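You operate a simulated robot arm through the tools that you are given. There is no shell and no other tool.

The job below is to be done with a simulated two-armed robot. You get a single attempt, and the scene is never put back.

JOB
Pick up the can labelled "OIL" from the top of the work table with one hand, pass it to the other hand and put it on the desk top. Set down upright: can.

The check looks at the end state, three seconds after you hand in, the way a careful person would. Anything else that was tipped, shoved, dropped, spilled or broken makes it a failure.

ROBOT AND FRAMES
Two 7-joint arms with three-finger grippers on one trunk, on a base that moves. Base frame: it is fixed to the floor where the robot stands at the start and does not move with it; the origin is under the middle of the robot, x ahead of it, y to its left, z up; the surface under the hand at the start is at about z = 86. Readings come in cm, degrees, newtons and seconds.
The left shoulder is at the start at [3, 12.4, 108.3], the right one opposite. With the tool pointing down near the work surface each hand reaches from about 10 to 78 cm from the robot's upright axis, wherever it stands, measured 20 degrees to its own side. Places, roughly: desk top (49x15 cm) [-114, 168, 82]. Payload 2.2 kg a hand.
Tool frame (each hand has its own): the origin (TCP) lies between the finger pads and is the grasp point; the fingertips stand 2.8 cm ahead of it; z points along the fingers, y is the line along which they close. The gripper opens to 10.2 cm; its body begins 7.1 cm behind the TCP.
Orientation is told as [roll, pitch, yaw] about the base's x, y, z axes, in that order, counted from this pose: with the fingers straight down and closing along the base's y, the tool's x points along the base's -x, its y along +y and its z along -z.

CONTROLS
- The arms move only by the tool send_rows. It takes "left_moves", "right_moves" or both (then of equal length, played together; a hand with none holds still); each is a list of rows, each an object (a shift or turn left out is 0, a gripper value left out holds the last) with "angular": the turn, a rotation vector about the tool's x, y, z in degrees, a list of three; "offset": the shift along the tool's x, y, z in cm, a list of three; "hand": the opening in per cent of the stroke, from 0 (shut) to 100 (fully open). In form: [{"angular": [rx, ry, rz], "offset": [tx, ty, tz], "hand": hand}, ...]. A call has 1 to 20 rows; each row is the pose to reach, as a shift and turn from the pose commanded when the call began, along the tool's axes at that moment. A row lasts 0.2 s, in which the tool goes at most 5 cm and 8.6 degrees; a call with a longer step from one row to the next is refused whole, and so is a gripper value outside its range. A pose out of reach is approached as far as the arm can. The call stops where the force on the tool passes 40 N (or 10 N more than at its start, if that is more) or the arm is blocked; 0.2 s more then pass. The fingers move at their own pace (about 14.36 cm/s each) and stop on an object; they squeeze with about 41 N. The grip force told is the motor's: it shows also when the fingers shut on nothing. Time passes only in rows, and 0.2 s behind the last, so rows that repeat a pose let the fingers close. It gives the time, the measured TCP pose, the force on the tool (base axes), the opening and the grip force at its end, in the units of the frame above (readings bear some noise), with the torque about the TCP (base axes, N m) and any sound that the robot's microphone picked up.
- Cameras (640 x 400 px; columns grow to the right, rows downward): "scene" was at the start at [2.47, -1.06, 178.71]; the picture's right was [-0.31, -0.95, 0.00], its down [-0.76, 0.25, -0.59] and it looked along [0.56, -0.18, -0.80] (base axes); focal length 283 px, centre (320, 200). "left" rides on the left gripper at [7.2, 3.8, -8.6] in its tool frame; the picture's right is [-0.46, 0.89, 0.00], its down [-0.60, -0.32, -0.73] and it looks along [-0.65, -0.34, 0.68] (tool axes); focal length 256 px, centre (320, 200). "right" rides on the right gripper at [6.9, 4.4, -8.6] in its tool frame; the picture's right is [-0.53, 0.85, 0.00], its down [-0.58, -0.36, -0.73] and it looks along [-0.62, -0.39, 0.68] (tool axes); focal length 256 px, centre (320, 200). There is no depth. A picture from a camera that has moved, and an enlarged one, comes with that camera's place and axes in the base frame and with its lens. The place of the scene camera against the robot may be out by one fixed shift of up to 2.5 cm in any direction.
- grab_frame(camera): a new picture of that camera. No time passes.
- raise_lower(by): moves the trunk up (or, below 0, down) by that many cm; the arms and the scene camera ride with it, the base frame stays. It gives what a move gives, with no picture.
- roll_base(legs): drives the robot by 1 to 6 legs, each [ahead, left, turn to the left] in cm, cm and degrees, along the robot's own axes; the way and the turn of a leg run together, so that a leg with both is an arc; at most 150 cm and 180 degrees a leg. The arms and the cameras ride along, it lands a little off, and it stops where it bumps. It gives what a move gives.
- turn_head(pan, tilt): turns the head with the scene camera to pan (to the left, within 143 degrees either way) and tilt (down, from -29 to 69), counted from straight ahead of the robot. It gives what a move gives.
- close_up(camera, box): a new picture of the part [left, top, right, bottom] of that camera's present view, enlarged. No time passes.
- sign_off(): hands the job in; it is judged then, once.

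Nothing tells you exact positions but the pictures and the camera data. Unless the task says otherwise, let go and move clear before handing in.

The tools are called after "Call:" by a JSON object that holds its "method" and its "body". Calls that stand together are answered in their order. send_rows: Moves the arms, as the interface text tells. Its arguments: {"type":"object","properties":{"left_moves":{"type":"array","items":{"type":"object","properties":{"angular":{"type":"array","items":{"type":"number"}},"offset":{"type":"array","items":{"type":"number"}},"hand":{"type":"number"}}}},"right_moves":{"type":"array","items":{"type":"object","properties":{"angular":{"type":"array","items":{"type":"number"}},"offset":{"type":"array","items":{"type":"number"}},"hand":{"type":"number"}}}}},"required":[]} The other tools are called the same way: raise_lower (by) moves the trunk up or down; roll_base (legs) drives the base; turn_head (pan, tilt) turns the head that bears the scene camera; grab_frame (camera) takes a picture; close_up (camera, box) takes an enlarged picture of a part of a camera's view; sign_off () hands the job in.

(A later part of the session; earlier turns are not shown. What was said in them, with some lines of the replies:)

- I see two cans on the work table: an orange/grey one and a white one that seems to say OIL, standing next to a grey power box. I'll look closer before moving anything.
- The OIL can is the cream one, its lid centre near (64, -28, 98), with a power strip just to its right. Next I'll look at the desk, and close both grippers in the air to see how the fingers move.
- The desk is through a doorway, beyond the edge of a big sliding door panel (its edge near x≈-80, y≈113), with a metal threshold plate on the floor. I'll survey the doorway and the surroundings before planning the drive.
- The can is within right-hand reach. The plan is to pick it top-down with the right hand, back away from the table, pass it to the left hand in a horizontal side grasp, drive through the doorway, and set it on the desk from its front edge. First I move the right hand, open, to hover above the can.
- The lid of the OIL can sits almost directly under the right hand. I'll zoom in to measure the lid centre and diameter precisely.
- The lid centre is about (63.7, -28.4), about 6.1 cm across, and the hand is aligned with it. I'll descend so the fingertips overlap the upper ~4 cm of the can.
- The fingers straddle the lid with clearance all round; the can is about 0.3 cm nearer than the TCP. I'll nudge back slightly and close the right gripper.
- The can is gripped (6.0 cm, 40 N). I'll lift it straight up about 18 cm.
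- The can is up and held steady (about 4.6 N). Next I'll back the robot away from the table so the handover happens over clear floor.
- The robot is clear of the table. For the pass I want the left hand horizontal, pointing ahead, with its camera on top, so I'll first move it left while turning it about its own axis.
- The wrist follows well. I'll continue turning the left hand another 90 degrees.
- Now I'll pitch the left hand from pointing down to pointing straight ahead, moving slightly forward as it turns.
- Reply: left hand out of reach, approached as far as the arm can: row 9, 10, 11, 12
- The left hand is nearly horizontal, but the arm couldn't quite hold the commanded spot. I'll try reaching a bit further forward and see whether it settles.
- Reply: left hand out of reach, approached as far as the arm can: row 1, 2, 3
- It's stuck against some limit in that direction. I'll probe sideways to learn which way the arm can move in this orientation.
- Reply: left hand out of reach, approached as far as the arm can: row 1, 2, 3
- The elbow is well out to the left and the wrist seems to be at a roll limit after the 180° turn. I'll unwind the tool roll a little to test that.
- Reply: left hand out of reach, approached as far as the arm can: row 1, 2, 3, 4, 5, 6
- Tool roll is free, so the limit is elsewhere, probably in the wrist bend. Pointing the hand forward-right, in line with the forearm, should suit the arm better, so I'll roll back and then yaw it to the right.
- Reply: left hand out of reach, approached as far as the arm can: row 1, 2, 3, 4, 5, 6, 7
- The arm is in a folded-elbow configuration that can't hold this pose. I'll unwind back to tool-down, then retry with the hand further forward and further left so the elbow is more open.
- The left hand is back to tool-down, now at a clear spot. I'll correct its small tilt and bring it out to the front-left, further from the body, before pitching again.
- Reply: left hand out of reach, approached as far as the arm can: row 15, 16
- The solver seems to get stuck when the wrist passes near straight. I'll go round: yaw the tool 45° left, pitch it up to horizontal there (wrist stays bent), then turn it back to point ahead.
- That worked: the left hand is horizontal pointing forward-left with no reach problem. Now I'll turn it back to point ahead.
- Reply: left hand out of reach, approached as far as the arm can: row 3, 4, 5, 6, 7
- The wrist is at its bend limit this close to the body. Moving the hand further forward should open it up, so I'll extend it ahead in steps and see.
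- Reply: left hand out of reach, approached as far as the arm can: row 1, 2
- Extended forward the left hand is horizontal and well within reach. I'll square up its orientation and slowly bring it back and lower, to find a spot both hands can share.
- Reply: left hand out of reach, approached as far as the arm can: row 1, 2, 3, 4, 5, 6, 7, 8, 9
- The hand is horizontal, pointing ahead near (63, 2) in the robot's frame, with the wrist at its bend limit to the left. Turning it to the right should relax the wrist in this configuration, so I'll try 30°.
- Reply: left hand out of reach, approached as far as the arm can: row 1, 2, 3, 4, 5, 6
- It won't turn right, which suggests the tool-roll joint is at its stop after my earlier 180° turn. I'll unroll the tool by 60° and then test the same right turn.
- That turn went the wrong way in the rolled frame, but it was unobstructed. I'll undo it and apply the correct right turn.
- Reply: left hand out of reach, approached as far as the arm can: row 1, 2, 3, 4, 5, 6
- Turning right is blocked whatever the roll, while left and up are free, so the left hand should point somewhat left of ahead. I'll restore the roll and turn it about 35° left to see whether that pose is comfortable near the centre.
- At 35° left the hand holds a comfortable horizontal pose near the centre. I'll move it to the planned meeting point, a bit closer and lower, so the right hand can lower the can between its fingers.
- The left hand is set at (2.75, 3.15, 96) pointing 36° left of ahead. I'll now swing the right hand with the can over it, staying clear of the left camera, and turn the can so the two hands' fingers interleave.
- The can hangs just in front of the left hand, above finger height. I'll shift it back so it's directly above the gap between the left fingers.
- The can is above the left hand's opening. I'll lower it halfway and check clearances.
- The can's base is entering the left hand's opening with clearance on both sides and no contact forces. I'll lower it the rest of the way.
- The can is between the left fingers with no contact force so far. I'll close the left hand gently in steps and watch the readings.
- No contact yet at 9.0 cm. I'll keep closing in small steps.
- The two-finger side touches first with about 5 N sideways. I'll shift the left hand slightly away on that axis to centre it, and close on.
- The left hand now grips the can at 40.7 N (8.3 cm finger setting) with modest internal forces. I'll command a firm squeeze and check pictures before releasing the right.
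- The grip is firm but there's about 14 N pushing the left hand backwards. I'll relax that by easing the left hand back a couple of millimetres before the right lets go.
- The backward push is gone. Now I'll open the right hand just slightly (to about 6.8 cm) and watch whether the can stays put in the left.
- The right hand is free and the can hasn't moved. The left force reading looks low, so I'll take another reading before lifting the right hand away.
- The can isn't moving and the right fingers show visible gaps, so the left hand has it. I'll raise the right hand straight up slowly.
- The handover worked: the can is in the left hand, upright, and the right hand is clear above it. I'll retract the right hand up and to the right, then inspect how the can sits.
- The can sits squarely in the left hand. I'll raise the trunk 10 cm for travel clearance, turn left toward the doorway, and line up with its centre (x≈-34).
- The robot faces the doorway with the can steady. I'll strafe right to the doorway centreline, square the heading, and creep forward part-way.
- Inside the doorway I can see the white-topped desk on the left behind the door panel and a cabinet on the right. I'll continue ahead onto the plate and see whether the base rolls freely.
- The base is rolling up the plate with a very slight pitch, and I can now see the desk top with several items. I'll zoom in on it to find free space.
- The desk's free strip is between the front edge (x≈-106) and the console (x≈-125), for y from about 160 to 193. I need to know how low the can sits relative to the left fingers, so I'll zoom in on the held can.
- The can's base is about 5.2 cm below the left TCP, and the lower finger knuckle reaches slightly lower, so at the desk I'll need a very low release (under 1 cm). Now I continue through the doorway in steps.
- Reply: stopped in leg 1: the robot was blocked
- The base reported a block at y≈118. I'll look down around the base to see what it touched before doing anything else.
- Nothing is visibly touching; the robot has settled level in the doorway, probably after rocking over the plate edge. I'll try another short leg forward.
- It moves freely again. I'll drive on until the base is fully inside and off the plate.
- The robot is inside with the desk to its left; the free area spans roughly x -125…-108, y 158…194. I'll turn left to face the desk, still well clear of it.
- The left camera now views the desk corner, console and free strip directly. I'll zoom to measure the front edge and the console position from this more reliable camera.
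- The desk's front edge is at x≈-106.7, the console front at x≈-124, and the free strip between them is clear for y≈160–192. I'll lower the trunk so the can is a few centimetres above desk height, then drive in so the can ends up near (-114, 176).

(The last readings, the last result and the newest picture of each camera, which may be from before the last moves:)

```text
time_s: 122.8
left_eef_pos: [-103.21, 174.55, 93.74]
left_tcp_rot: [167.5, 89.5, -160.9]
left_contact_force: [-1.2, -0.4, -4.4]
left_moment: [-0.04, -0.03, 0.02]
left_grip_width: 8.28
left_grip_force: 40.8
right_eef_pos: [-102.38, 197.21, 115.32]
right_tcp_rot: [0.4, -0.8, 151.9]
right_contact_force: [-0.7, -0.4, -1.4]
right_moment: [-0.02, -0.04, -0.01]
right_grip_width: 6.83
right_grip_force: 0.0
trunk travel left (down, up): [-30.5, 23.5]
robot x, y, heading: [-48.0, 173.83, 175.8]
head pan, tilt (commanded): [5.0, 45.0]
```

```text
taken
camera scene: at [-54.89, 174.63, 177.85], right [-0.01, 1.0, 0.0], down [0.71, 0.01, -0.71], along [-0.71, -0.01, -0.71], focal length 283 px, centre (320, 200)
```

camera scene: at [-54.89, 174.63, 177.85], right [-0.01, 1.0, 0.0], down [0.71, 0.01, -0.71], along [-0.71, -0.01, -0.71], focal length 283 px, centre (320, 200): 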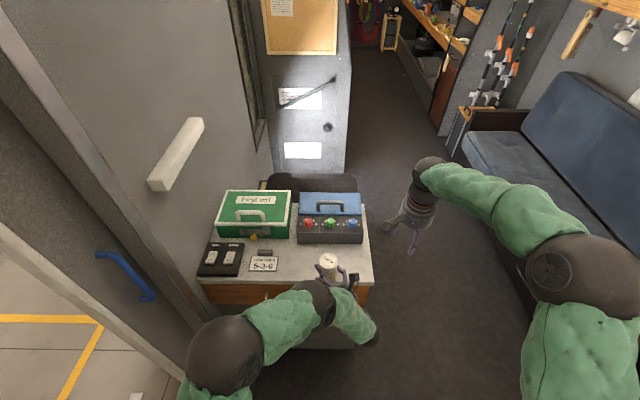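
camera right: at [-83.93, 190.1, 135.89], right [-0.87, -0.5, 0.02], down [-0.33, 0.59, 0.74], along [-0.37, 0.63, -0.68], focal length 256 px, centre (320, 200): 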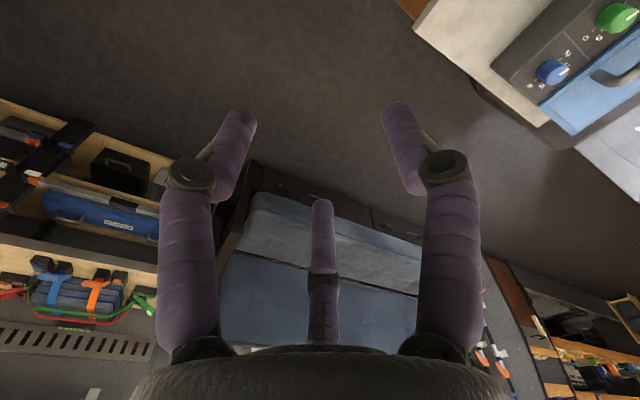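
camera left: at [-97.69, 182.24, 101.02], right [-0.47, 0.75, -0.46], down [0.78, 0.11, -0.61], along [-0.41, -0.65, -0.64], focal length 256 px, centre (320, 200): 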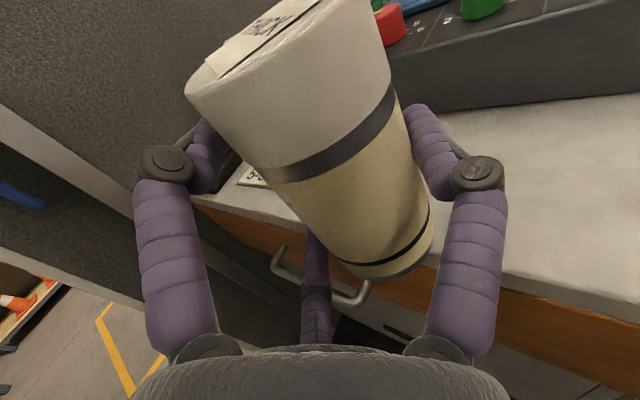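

The can is approaching the desk edge with about 6 cm of height to spare. I'll drive the last 10 cm.

Call:
{"method": "roll_base", "body": {"legs": [[9.9, 0.2, 0]]}}

Call:
{"method": "grab_frame", "body": {"camera": "left"}}

Call:
{"method": "close_up", "body": {"camera": "scene", "box": [190, 170, 400, 310]}}

```text
time_s: 123.9
left_eef_pos: [-112.98, 175.05, 93.91]
left_tcp_rot: [169.4, 89.5, -159.0]
left_contact_force: [-0.2, -0.3, -4.8]
left_moment: [-0.06, -0.05, 0.03]
left_grip_width: 8.25
left_grip_force: 40.8
right_eef_pos: [-112.29, 197.87, 115.37]
right_tcp_rot: [0.5, -0.9, 151.8]
right_contact_force: [-0.3, 0.5, -0.1]
right_moment: [0.01, -0.07, 0.03]
right_grip_width: 6.82
right_grip_force: 0.1
trunk travel left (down, up): [-30.5, 23.5]
robot x, y, heading: [-57.96, 174.31, 175.8]
head pan, tilt (commanded): [5.0, 45.0]
```

```text
taken
camera left: at [-107.58, 182.8, 101.02], right [-0.47, 0.75, -0.46], down [0.78, 0.11, -0.61], along [-0.41, -0.65, -0.64], focal length 256 px, centre (320, 200)
```

left: 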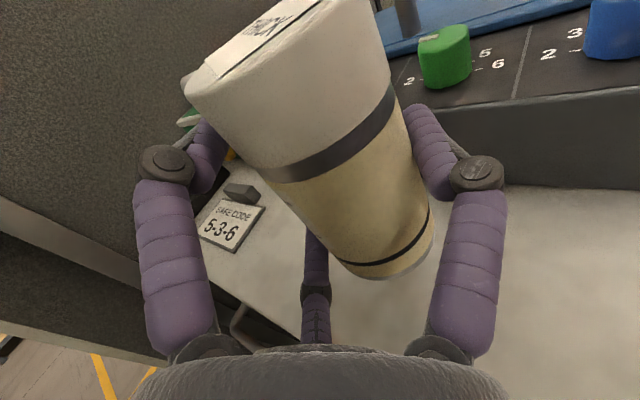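

```text
2.86 times, centred on (295, 240) of scene
camera zoom: at [-64.77, 175.17, 177.85], right [-0.01, 1.0, 0.0], down [0.71, 0.01, -0.71], along [-0.71, -0.01, -0.71], focal length 809 px, centre (391, 86)
```

zoom: 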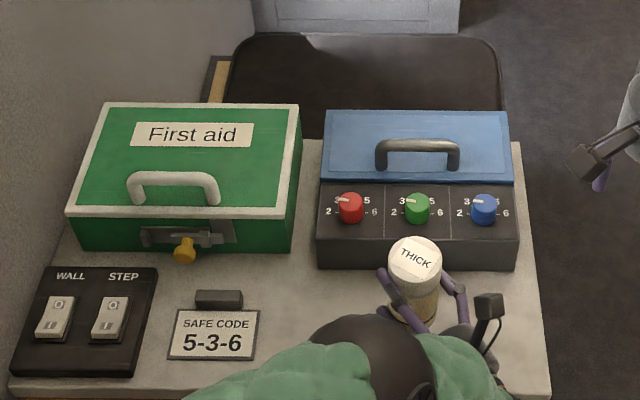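

The can is over the clear part of the desk, away from the console, card and switch box. I'll lower with the trunk to just above the surface, then creep down with the arm watching for contact.

Call:
{"method": "raise_lower", "body": {"by": -4}}

Call:
{"method": "grab_frame", "body": {"camera": "left"}}

Call:
{"method": "close_up", "body": {"camera": "left", "box": [240, 180, 480, 320]}}

```text
time_s: 124.7
left_eef_pos: [-112.94, 175.06, 89.7]
left_tcp_rot: [166.1, 89.4, -162.4]
left_contact_force: [0.9, 0.1, -4.6]
left_moment: [-0.06, -0.09, 0.02]
left_grip_width: 8.25
left_grip_force: 41.2
right_eef_pos: [-112.1, 197.96, 111.45]
right_tcp_rot: [0.5, -0.9, 151.8]
right_contact_force: [-0.2, -0.6, -0.1]
right_moment: [0.04, -0.02, 0.02]
right_grip_width: 6.82
right_grip_force: 0.0
trunk travel left (down, up): [-26.5, 27.5]
robot x, y, heading: [-57.77, 174.26, 175.9]
head pan, tilt (commanded): [5.0, 45.0]
```

```text
taken
camera left: at [-107.47, 182.79, 97.1], right [-0.47, 0.75, -0.46], down [0.78, 0.11, -0.61], along [-0.41, -0.65, -0.64], focal length 256 px, centre (320, 200)
```

left: 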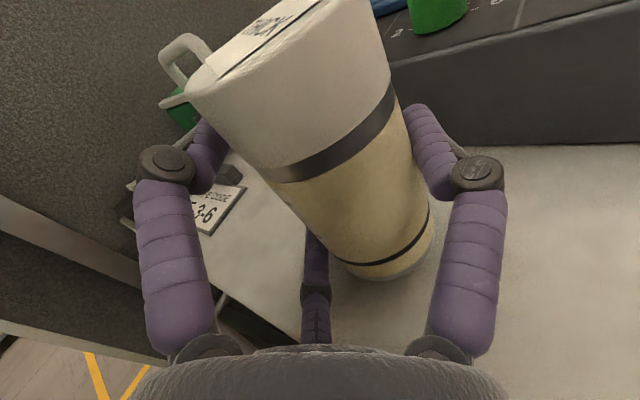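

```text
2.67 times, centred on (360, 250) of left
camera zoom: at [-107.47, 182.79, 97.1], right [-0.47, 0.75, -0.46], down [0.78, 0.11, -0.61], along [-0.41, -0.65, -0.64], focal length 683 px, centre (213, 67)
```

zoom: 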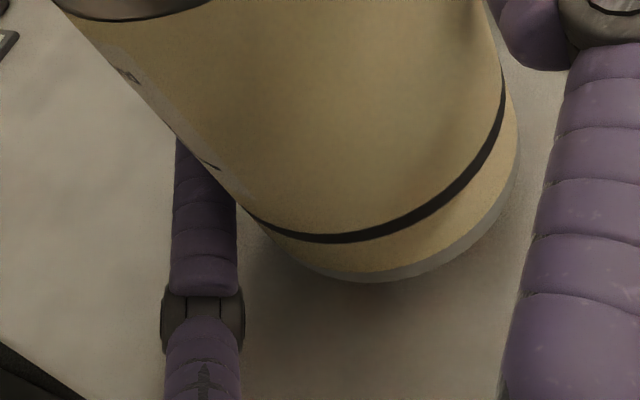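

About 2.5 cm of gap remains under the can. I'll creep down 1.2 cm with the arm and check.

Call:
{"method": "send_rows", "body": {"left_moves": [{"offset": [-0.4, 0, 0]}, {"offset": [-0.8, 0, 0]}, {"offset": [-1.2, 0, 0]}, {"offset": [-1.2, 0, 0]}]}}

Call:
{"method": "close_up", "body": {"camera": "left", "box": [240, 180, 480, 320]}}

```text
time_s: 125.7
left_eef_pos: [-112.95, 175.01, 88.69]
left_tcp_rot: [166.7, 89.3, -161.9]
left_contact_force: [-1.0, -0.3, -4.5]
left_moment: [-0.01, -0.02, 0.0]
left_grip_width: 8.25
left_grip_force: 41.4
right_eef_pos: [-112.17, 197.9, 111.38]
right_tcp_rot: [0.4, -0.8, 151.9]
right_contact_force: [-0.9, 0.4, 1.0]
right_moment: [0.01, -0.01, -0.01]
right_grip_width: 6.81
right_grip_force: 0.0
trunk travel left (down, up): [-26.5, 27.5]
robot x, y, heading: [-58.06, 174.38, 175.8]
head pan, tilt (commanded): [5.0, 45.0]
```

```text
2.67 times, centred on (360, 250) of left
camera zoom: at [-107.5, 182.79, 95.86], right [-0.47, 0.75, -0.46], down [0.78, 0.11, -0.61], along [-0.41, -0.65, -0.64], focal length 683 px, centre (213, 67)
```

zoom: 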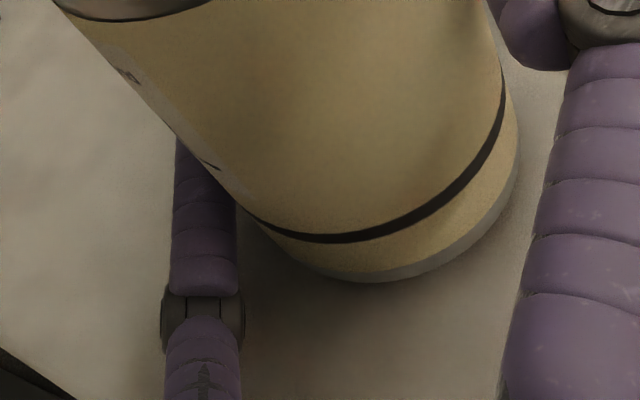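

Still free (4.5 N, just the can's weight). I'll go down in 3 mm steps, reading the force each time.

Call:
{"method": "send_rows", "body": {"left_moves": [{"offset": [-0.3, 0, 0]}, {"offset": [-0.3, 0, 0]}]}}

Call:
{"method": "send_rows", "body": {"left_moves": [{"offset": [-0.3, 0, 0]}, {"offset": [-0.3, 0, 0]}]}}

```text
time_s: 126.3
left_eef_pos: [-113.07, 175.01, 88.33]
left_tcp_rot: [167.4, 89.4, -161.0]
left_contact_force: [-0.1, -0.9, -3.7]
left_moment: [-0.04, -0.03, 0.03]
left_grip_width: 8.25
left_grip_force: 41.0
right_eef_pos: [-112.13, 197.89, 111.51]
right_tcp_rot: [0.5, -0.8, 151.9]
right_contact_force: [-1.0, -0.1, 1.0]
right_moment: [-0.01, -0.02, 0.02]
right_grip_width: 6.85
right_grip_force: 0.1
trunk travel left (down, up): [-26.5, 27.5]
robot x, y, heading: [-58.07, 174.34, 175.7]
head pan, tilt (commanded): [5.0, 45.0]
```

```text
time_s: 126.9
left_eef_pos: [-112.96, 174.86, 88.44]
left_tcp_rot: [155.4, 89.0, -173.1]
left_contact_force: [7.3, -3.0, 22.0]
left_moment: [1.39, -2.2, -0.62]
left_grip_width: 8.26
left_grip_force: 40.9
right_eef_pos: [-112.0, 197.78, 111.46]
right_tcp_rot: [0.5, -0.9, 151.9]
right_contact_force: [0.0, 0.1, 0.0]
right_moment: [0.0, 0.0, -0.01]
right_grip_width: 6.84
right_grip_force: 0.1
trunk travel left (down, up): [-26.5, 27.5]
robot x, y, heading: [-57.31, 174.5, 175.9]
head pan, tilt (commanded): [5.0, 45.0]
```

That's contact, and the torque places it about 8 cm behind the TCP: the gripper body on the desk's front edge, not the can. I'll lift slightly and move the hand about 2.5 cm back off the edge, then try lowering again.

Call:
{"method": "send_rows", "body": {"left_moves": [{"offset": [0.5, 0, 0]}, {"offset": [1.0, 0, 0]}, {"offset": [1.0, -0.65, -1.05]}, {"offset": [1.0, -1.3, -2.1]}, {"offset": [1.0, -1.3, -2.1]}]}}

Call:
{"method": "grab_frame", "body": {"camera": "left"}}

Call:
{"method": "close_up", "body": {"camera": "scene", "box": [190, 170, 400, 310]}}

```text
time_s: 128.1
left_eef_pos: [-110.42, 174.95, 88.86]
left_tcp_rot: [165.9, 89.5, -162.6]
left_contact_force: [0.2, 0.4, -4.4]
left_moment: [-0.04, -0.05, 0.01]
left_grip_width: 8.25
left_grip_force: 41.0
right_eef_pos: [-112.15, 197.82, 111.39]
right_tcp_rot: [0.5, -0.8, 151.9]
right_contact_force: [-0.2, 0.1, 0.3]
right_moment: [0.01, 0.02, -0.01]
right_grip_width: 6.82
right_grip_force: 0.1
trunk travel left (down, up): [-26.5, 27.5]
robot x, y, heading: [-58.14, 174.14, 175.9]
head pan, tilt (commanded): [5.0, 45.0]
```

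```text
taken
camera left: at [-105.01, 182.82, 96.19], right [-0.47, 0.75, -0.46], down [0.78, 0.11, -0.61], along [-0.41, -0.65, -0.64], focal length 256 px, centre (320, 200)
```

left: 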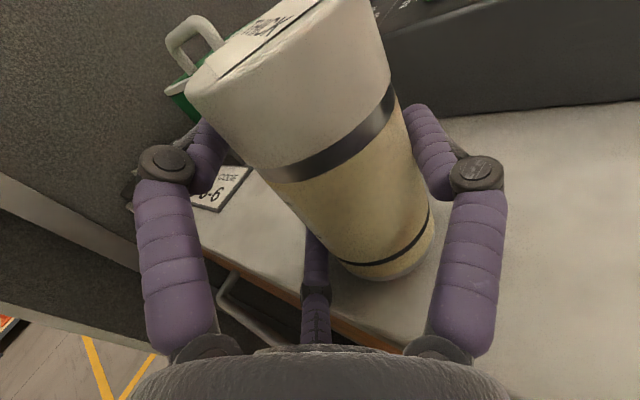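

```text
2.86 times, centred on (295, 240) of scene
camera zoom: at [-64.62, 175.16, 173.86], right [-0.01, 1.0, 0.0], down [0.71, 0.01, -0.71], along [-0.71, -0.01, -0.71], focal length 809 px, centre (391, 86)
```

zoom: 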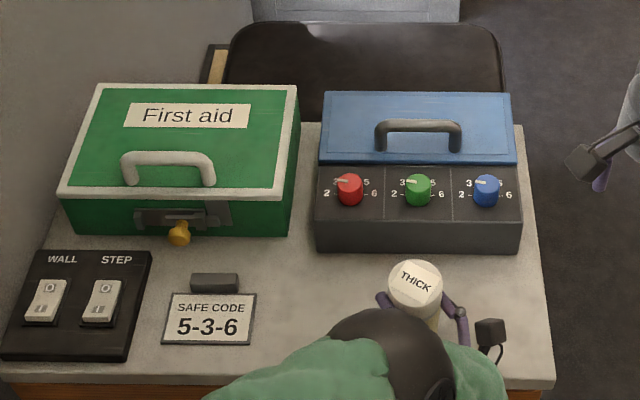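

The palm should now be outside the desk edge while the can stands fully over the top (about 2 cm inside the edge). I'll creep down again in small steps.

Call:
{"method": "send_rows", "body": {"left_moves": [{"offset": [-0.4, 0, 0]}, {"offset": [-0.4, 0, 0]}]}}

Call:
{"method": "send_rows", "body": {"left_moves": [{"offset": [-0.3, 0, 0]}, {"offset": [-0.3, 0, 0]}]}}

```text
time_s: 128.7
left_eef_pos: [-110.52, 175.12, 88.61]
left_tcp_rot: [165.6, 89.4, -162.8]
left_contact_force: [0.3, -0.1, -3.6]
left_moment: [-0.05, -0.03, -0.04]
left_grip_width: 8.24
left_grip_force: 40.7
right_eef_pos: [-112.05, 197.97, 111.38]
right_tcp_rot: [0.5, -0.8, 151.9]
right_contact_force: [-0.3, 0.7, 0.1]
right_moment: [0.01, 0.02, -0.04]
right_grip_width: 6.82
right_grip_force: 0.1
trunk travel left (down, up): [-26.5, 27.5]
robot x, y, heading: [-57.81, 174.39, 175.8]
head pan, tilt (commanded): [5.0, 45.0]
```

```text
time_s: 129.3
left_eef_pos: [-110.58, 174.97, 88.29]
left_tcp_rot: [167.8, 89.4, -160.8]
left_contact_force: [0.0, -0.4, -3.9]
left_moment: [-0.03, -0.07, 0.02]
left_grip_width: 8.26
left_grip_force: 41.0
right_eef_pos: [-112.07, 197.95, 111.37]
right_tcp_rot: [0.5, -0.8, 151.9]
right_contact_force: [0.6, -0.2, -0.7]
right_moment: [-0.03, -0.02, 0.0]
right_grip_width: 6.82
right_grip_force: 0.0
trunk travel left (down, up): [-26.5, 27.5]
robot x, y, heading: [-57.88, 174.25, 176.0]
head pan, tilt (commanded): [5.0, 45.0]
```

Call:
{"method": "send_rows", "body": {"left_moves": [{"offset": [-0.25, 0, 0]}, {"offset": [-0.25, 0, 0]}]}}

Call:
{"method": "send_rows", "body": {"left_moves": [{"offset": [-0.25, 0, 0]}, {"offset": [-0.25, 0, 0]}]}}

Call:
{"method": "close_up", "body": {"camera": "left", "box": [240, 180, 480, 320]}}

```text
time_s: 129.9
left_eef_pos: [-110.51, 175.03, 88.01]
left_tcp_rot: [168.5, 89.5, -159.9]
left_contact_force: [0.7, 0.4, -2.9]
left_moment: [-0.05, -0.06, 0.01]
left_grip_width: 8.27
left_grip_force: 41.2
right_eef_pos: [-112.07, 197.85, 111.44]
right_tcp_rot: [0.5, -0.8, 151.9]
right_contact_force: [-0.3, -0.2, -0.4]
right_moment: [-0.01, -0.01, 0.03]
right_grip_width: 6.8
right_grip_force: 0.1
trunk travel left (down, up): [-26.5, 27.5]
robot x, y, heading: [-57.46, 173.86, 175.9]
head pan, tilt (commanded): [5.0, 45.0]
```

```text
time_s: 130.5
left_eef_pos: [-110.53, 175.17, 87.97]
left_tcp_rot: [160.7, 89.2, -167.7]
left_contact_force: [0.4, -0.6, 2.6]
left_moment: [0.16, -0.13, -0.04]
left_grip_width: 8.23
left_grip_force: 41.0
right_eef_pos: [-111.98, 197.88, 111.42]
right_tcp_rot: [0.5, -0.9, 151.9]
right_contact_force: [-0.1, -0.5, 0.5]
right_moment: [0.01, -0.03, 0.0]
right_grip_width: 6.85
right_grip_force: 0.0
trunk travel left (down, up): [-26.5, 27.5]
robot x, y, heading: [-57.68, 174.03, 175.7]
head pan, tilt (commanded): [5.0, 45.0]
```

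```text
2.67 times, centred on (360, 250) of left
camera zoom: at [-105.01, 182.83, 95.14], right [-0.47, 0.75, -0.46], down [0.78, 0.11, -0.61], along [-0.41, -0.65, -0.64], focal length 683 px, centre (213, 67)
```

zoom: 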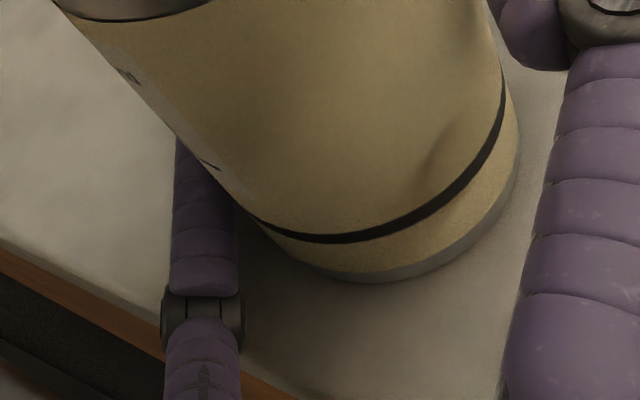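

The contact torque now matches the can's own base rim touching the desk (about 7 N), so the can is resting on the surface with nothing left to drop. I'll open the left fingers very slightly to free it, lifting a touch so the lower knuckle doesn't press on the desk.

Call:
{"method": "send_rows", "body": {"left_moves": [{"hand": 82}, {"hand": 83}, {"offset": [0.15, 0, 0], "hand": 84}, {"offset": [0.15, 0, 0], "hand": 84}]}}

Call:
{"method": "grab_frame", "body": {"camera": "left"}}

Call:
{"method": "close_up", "body": {"camera": "scene", "box": [190, 170, 400, 310]}}

```text
time_s: 131.5
left_eef_pos: [-110.4, 175.04, 87.89]
left_tcp_rot: [165.9, 89.4, -162.6]
left_contact_force: [0.1, 0.2, 0.0]
left_moment: [0.01, 0.02, 0.02]
left_grip_width: 8.59
left_grip_force: 0.2
right_eef_pos: [-112.04, 197.82, 111.44]
right_tcp_rot: [0.4, -0.7, 151.9]
right_contact_force: [0.8, 0.0, -0.3]
right_moment: [-0.01, -0.01, 0.03]
right_grip_width: 6.84
right_grip_force: 0.1
trunk travel left (down, up): [-26.5, 27.5]
robot x, y, heading: [-58.03, 174.25, 175.8]
head pan, tilt (commanded): [5.0, 45.0]
```

```text
taken
camera left: at [-105.04, 182.76, 95.19], right [-0.47, 0.75, -0.46], down [0.78, 0.11, -0.61], along [-0.41, -0.65, -0.64], focal length 256 px, centre (320, 200)
```

left: 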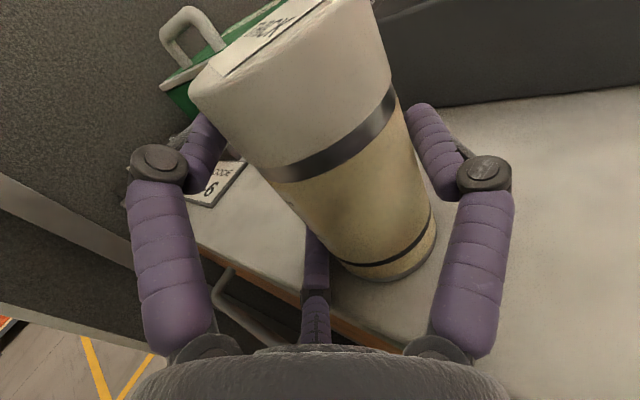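

```text
2.86 times, centred on (295, 240) of scene
camera zoom: at [-64.56, 175.16, 173.86], right [-0.01, 1.0, 0.0], down [0.71, 0.01, -0.71], along [-0.71, -0.01, -0.71], focal length 809 px, centre (391, 86)
```

zoom: 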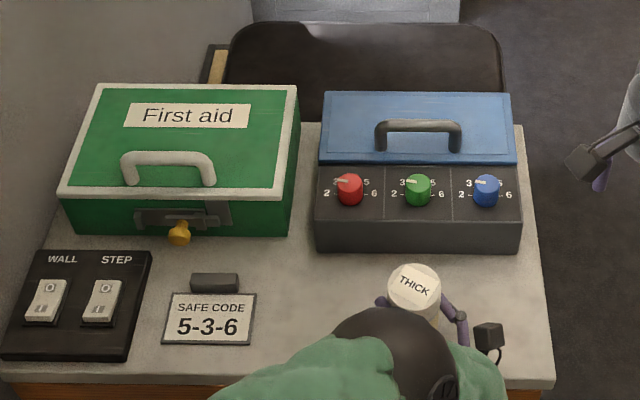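

The can now stands free on the desk (zero force, fingers clear at 8.6 cm). I'll open further while raising the hand gradually along the can so the lower finger stays off the desk.

Call:
{"method": "send_rows", "body": {"left_moves": [{"offset": [0.4, 0, 0], "hand": 86}, {"offset": [0.9, 0, 0], "hand": 90}, {"offset": [1.5, 0, 0], "hand": 95}, {"offset": [2.2, 0, 0], "hand": 100}, {"offset": [2.2, 0, 0], "hand": 100}]}}

Call:
{"method": "grab_frame", "body": {"camera": "left"}}

```text
time_s: 132.7
left_eef_pos: [-110.57, 174.93, 90.09]
left_tcp_rot: [166.3, 89.4, -162.2]
left_contact_force: [-0.2, 0.7, -0.2]
left_moment: [0.01, 0.01, -0.01]
left_grip_width: 10.21
left_grip_force: 0.1
right_eef_pos: [-112.05, 197.99, 111.34]
right_tcp_rot: [0.5, -0.7, 152.0]
right_contact_force: [-0.2, 0.3, -0.1]
right_moment: [0.0, -0.01, 0.01]
right_grip_width: 6.84
right_grip_force: 0.1
trunk travel left (down, up): [-26.5, 27.5]
robot x, y, heading: [-57.89, 174.2, 175.7]
head pan, tilt (commanded): [5.0, 45.0]
```

```text
taken
camera left: at [-105.03, 182.77, 97.4], right [-0.47, 0.75, -0.46], down [0.78, 0.11, -0.61], along [-0.41, -0.65, -0.64], focal length 256 px, centre (320, 200)
```

left: 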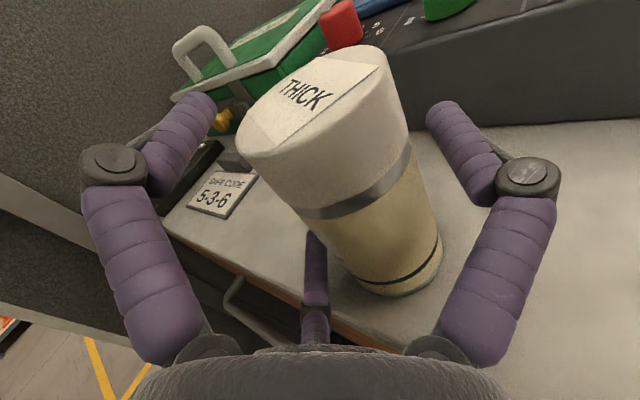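

The can stands upright and the open fingers have about 1 cm clearance on each side. The most precise exit is straight up with the trunk; I'll raise 4 cm, check, then continue.

Call:
{"method": "raise_lower", "body": {"by": 4}}

Call:
{"method": "grab_frame", "body": {"camera": "left"}}

```text
time_s: 133.6
left_eef_pos: [-110.4, 175.02, 94.18]
left_tcp_rot: [168.3, 89.5, -160.3]
left_contact_force: [0.0, 0.5, -0.1]
left_moment: [0.01, 0.01, -0.02]
left_grip_width: 10.2
left_grip_force: 0.0
right_eef_pos: [-112.07, 197.87, 115.31]
right_tcp_rot: [0.6, -0.8, 151.9]
right_contact_force: [-0.3, -0.3, -0.7]
right_moment: [-0.03, -0.04, -0.02]
right_grip_width: 6.82
right_grip_force: 0.1
trunk travel left (down, up): [-30.5, 23.5]
robot x, y, heading: [-57.65, 174.06, 175.8]
head pan, tilt (commanded): [5.0, 45.0]
```

```text
taken
camera left: at [-105.04, 182.77, 101.36], right [-0.47, 0.75, -0.46], down [0.78, 0.11, -0.61], along [-0.41, -0.65, -0.64], focal length 256 px, centre (320, 200)
```

left: 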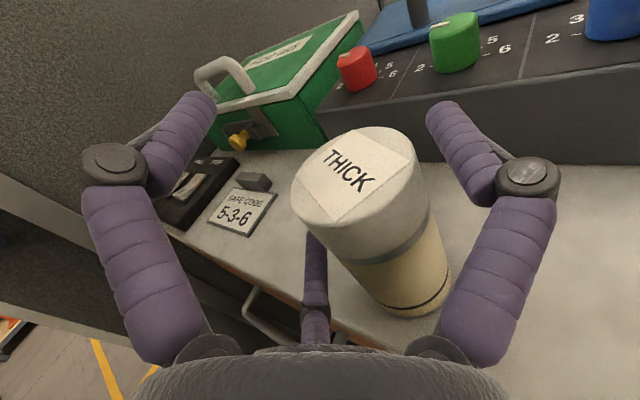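

The can stays put with no contact forces. I'll raise the hand fully above it.

Call:
{"method": "raise_lower", "body": {"by": 6}}

Call:
{"method": "raise_lower", "body": {"by": 8}}

Call:
{"method": "grab_frame", "body": {"camera": "left"}}

Call:
{"method": "close_up", "body": {"camera": "scene", "box": [190, 170, 400, 310]}}

```text
time_s: 134.6
left_eef_pos: [-110.55, 174.97, 100.11]
left_tcp_rot: [168.6, 89.5, -159.9]
left_contact_force: [0.0, -1.2, -0.1]
left_moment: [-0.01, 0.0, -0.03]
left_grip_width: 10.18
left_grip_force: 0.1
right_eef_pos: [-112.17, 197.83, 121.25]
right_tcp_rot: [0.5, -0.9, 151.9]
right_contact_force: [0.0, -0.7, -0.3]
right_moment: [0.02, 0.0, 0.02]
right_grip_width: 6.84
right_grip_force: 0.0
trunk travel left (down, up): [-36.5, 17.5]
robot x, y, heading: [-57.49, 174.49, 175.7]
head pan, tilt (commanded): [5.0, 45.0]
```

```text
time_s: 135.7
left_eef_pos: [-110.54, 175.01, 107.96]
left_tcp_rot: [168.8, 89.5, -159.5]
left_contact_force: [0.1, 0.0, 0.1]
left_moment: [0.01, 0.03, 0.0]
left_grip_width: 10.22
left_grip_force: 0.0
right_eef_pos: [-112.08, 197.86, 129.42]
right_tcp_rot: [0.5, -0.8, 152.0]
right_contact_force: [0.2, 0.3, 0.3]
right_moment: [-0.02, -0.02, 0.0]
right_grip_width: 6.84
right_grip_force: 0.0
trunk travel left (down, up): [-44.5, 9.5]
robot x, y, heading: [-58.05, 174.45, 175.7]
head pan, tilt (commanded): [5.0, 45.0]
```

```text
taken
camera left: at [-105.04, 182.77, 115.35], right [-0.47, 0.75, -0.46], down [0.78, 0.11, -0.61], along [-0.41, -0.65, -0.64], focal length 256 px, centre (320, 200)
```

left: 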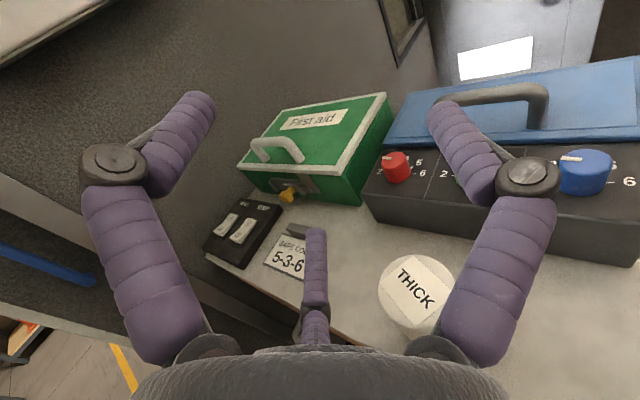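

```text
2.86 times, centred on (295, 240) of scene
camera zoom: at [-64.59, 175.18, 191.85], right [-0.01, 1.0, 0.0], down [0.71, 0.01, -0.71], along [-0.71, -0.01, -0.71], focal length 809 px, centre (391, 86)
```

zoom: 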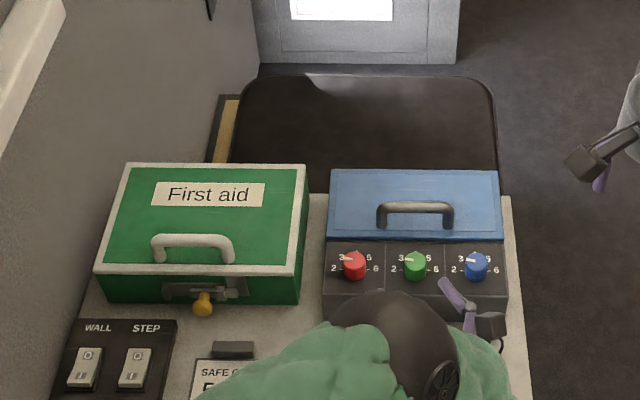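

The hand is now well above the can. I'll back the robot straight away from the desk and take a final look.

Call:
{"method": "roll_base", "body": {"legs": [[-28, 0, 0]]}}

Call:
{"method": "grab_frame", "body": {"camera": "scene"}}

Call:
{"method": "grab_frame", "body": {"camera": "left"}}

Call:
{"method": "close_up", "body": {"camera": "scene", "box": [200, 150, 400, 310]}}

```text
time_s: 137.7
left_eef_pos: [-82.58, 172.92, 108.0]
left_tcp_rot: [164.5, 89.5, -164.0]
left_contact_force: [0.1, -0.1, -0.3]
left_moment: [0.01, -0.02, -0.03]
left_grip_width: 10.21
left_grip_force: 0.0
right_eef_pos: [-84.04, 195.9, 129.31]
right_tcp_rot: [0.5, -0.9, 152.1]
right_contact_force: [0.0, 0.2, -0.3]
right_moment: [0.02, 0.03, 0.01]
right_grip_width: 6.83
right_grip_force: 0.1
trunk travel left (down, up): [-44.5, 9.5]
robot x, y, heading: [-30.06, 172.44, 175.9]
head pan, tilt (commanded): [5.0, 45.0]
```

```text
taken
camera scene: at [-36.58, 173.11, 191.86], right [-0.01, 1.0, 0.0], down [0.71, 0.01, -0.71], along [-0.71, -0.01, -0.71], focal length 283 px, centre (320, 200)
```

scene: 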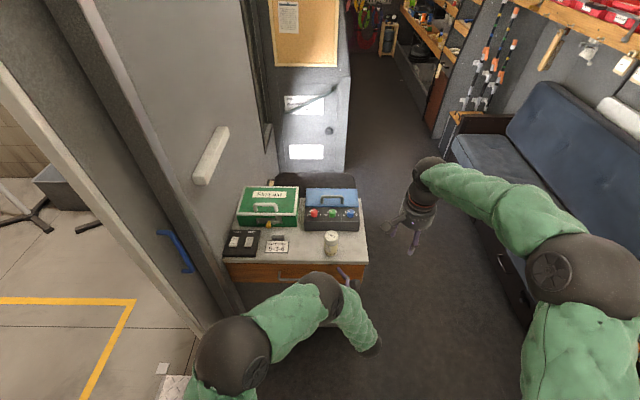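

```text
taken
camera left: at [-77.1, 180.7, 115.41], right [-0.47, 0.75, -0.46], down [0.78, 0.11, -0.61], along [-0.41, -0.65, -0.64], focal length 256 px, centre (320, 200)
```

left: 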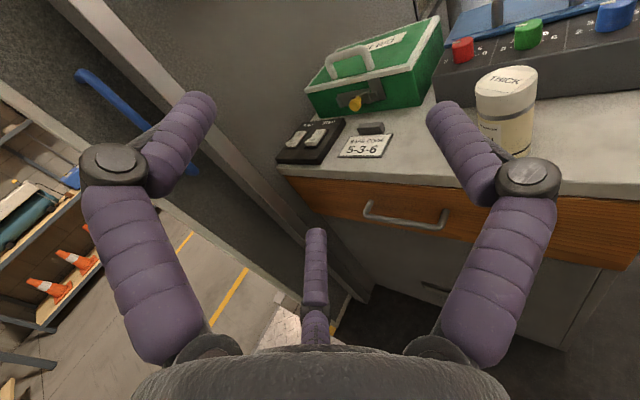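

```text
2.50 times, centred on (300, 230) of scene
camera zoom: at [-36.58, 173.11, 191.86], right [-0.01, 1.0, 0.0], down [0.71, 0.01, -0.71], along [-0.71, -0.01, -0.71], focal length 708 px, centre (370, 125)
```

zoom: 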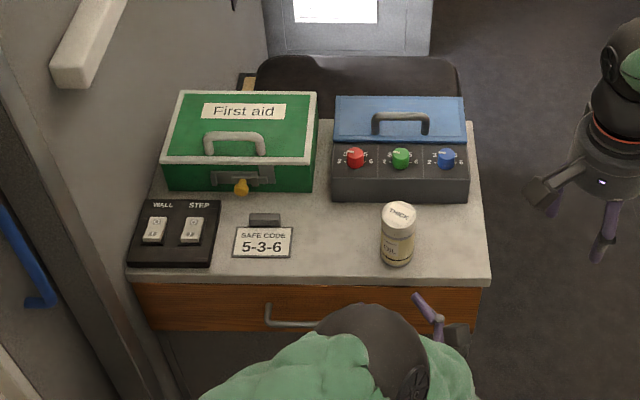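

The OIL can stands upright on the desk, clear of the other items. Before handing in I'll check that the threshold plate, lever and work table were left undisturbed.

Call:
{"method": "turn_head", "body": {"pan": 85, "tilt": 45}}

Call:
{"method": "grab_frame", "body": {"camera": "scene"}}

Call:
{"method": "turn_head", "body": {"pan": 125, "tilt": 40}}

Call:
{"method": "grab_frame", "body": {"camera": "scene"}}

Call:
{"method": "turn_head", "body": {"pan": 5, "tilt": 45}}

Call:
{"method": "close_up", "body": {"camera": "scene", "box": [200, 150, 400, 310]}}

```text
time_s: 139.2
left_eef_pos: [-82.53, 173.08, 108.15]
left_tcp_rot: [165.2, 89.4, -163.3]
left_contact_force: [0.2, 0.1, -0.1]
left_moment: [-0.01, -0.02, 0.0]
left_grip_width: 10.19
left_grip_force: 0.0
right_eef_pos: [-84.28, 195.83, 129.45]
right_tcp_rot: [0.5, -0.8, 151.9]
right_contact_force: [-0.2, 0.0, -0.2]
right_moment: [-0.02, -0.01, -0.02]
right_grip_width: 6.84
right_grip_force: 0.1
trunk travel left (down, up): [-44.5, 9.5]
robot x, y, heading: [-29.89, 172.45, 176.0]
head pan, tilt (commanded): [85.0, 45.0]
```

```text
taken
camera scene: at [-29.81, 165.2, 191.86], right [-0.99, 0.16, 0.0], down [0.11, 0.7, -0.71], along [-0.11, -0.7, -0.71], focal length 283 px, centre (320, 200)
```

scene: 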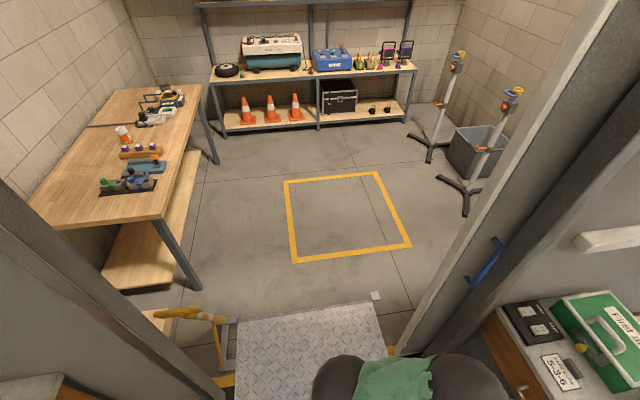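

```text
time_s: 140.3
left_eef_pos: [-82.67, 172.95, 108.17]
left_tcp_rot: [165.1, 89.3, -163.3]
left_contact_force: [0.4, 0.0, 0.6]
left_moment: [0.05, -0.01, 0.0]
left_grip_width: 10.19
left_grip_force: 0.0
right_eef_pos: [-84.29, 195.81, 129.3]
right_tcp_rot: [0.5, -0.9, 151.9]
right_contact_force: [0.1, -0.5, -0.2]
right_moment: [-0.01, 0.01, -0.03]
right_grip_width: 6.83
right_grip_force: 0.0
trunk travel left (down, up): [-44.5, 9.5]
robot x, y, heading: [-29.76, 172.29, 175.7]
head pan, tilt (commanded): [125.0, 40.0]
```

```text
taken
camera scene: at [-24.18, 165.92, 192.59], right [-0.86, -0.51, 0.0], down [-0.33, 0.55, -0.77], along [0.39, -0.66, -0.64], focal length 283 px, centre (320, 200)
```

scene: 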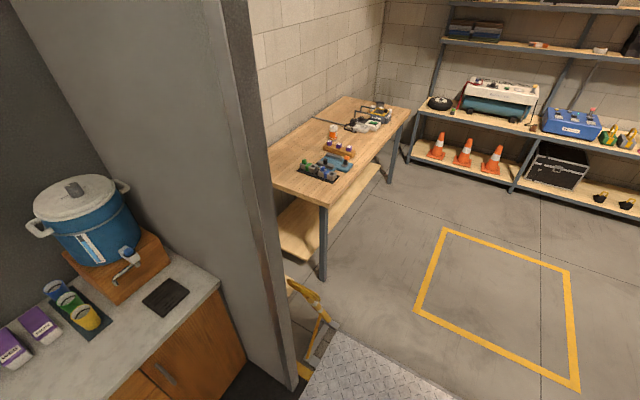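

```text
time_s: 142.3
left_eef_pos: [-82.57, 172.9, 108.07]
left_tcp_rot: [165.3, 89.3, -163.0]
left_contact_force: [0.3, -0.7, -0.6]
left_moment: [0.03, 0.0, 0.0]
left_grip_width: 10.18
left_grip_force: 0.2
right_eef_pos: [-84.22, 195.72, 129.45]
right_tcp_rot: [0.5, -0.8, 151.8]
right_contact_force: [0.3, -1.0, 0.9]
right_moment: [-0.02, 0.04, 0.03]
right_grip_width: 6.85
right_grip_force: 0.1
trunk travel left (down, up): [-44.5, 9.5]
robot x, y, heading: [-29.9, 172.15, 175.6]
head pan, tilt (commanded): [5.0, 45.0]
```

```text
2.50 times, centred on (300, 230) of scene
camera zoom: at [-36.66, 173.11, 191.86], right [-0.01, 1.0, 0.0], down [0.71, 0.01, -0.71], along [-0.71, -0.01, -0.71], focal length 708 px, centre (370, 125)
```

zoom: 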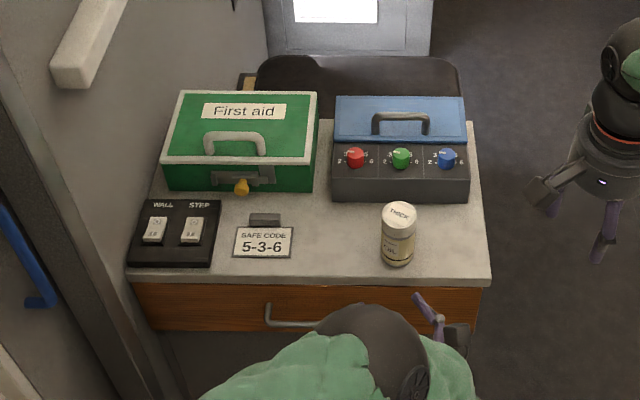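

The OIL can is upright and free-standing on the desk. The work table items, plate, lever and door look as they did at the start, and both hands are clear and empty. I'm handing the job in.

Call:
{"method": "sign_off", "body": {}}

```text
The job is handed in.
```

The OIL can is standing upright on the desk top, about 2 cm in from the front edge. I handed the job in with both hands empty and clear of it.

- **Pick and pass:** the right hand lifted the can from the work table. It passed it to the left hand in mid-air over open floor, away from the table.
- **Set-down:** the left hand lowered the can until its base touched the desk, then opened and lifted away. The can stayed put in every picture taken afterwards.
- **Contacts on the way:**
  - The base reported itself blocked once on the doorway plate, then rolled on freely.
  - While lowering the can, the left gripper body touched the desk's front edge with about 22 N, so I lifted, moved the hand back and lowered again.
- **Everything else:** in the final pictures the other work table items, the desk items, the plate, the lever and the door look the same as at the start.
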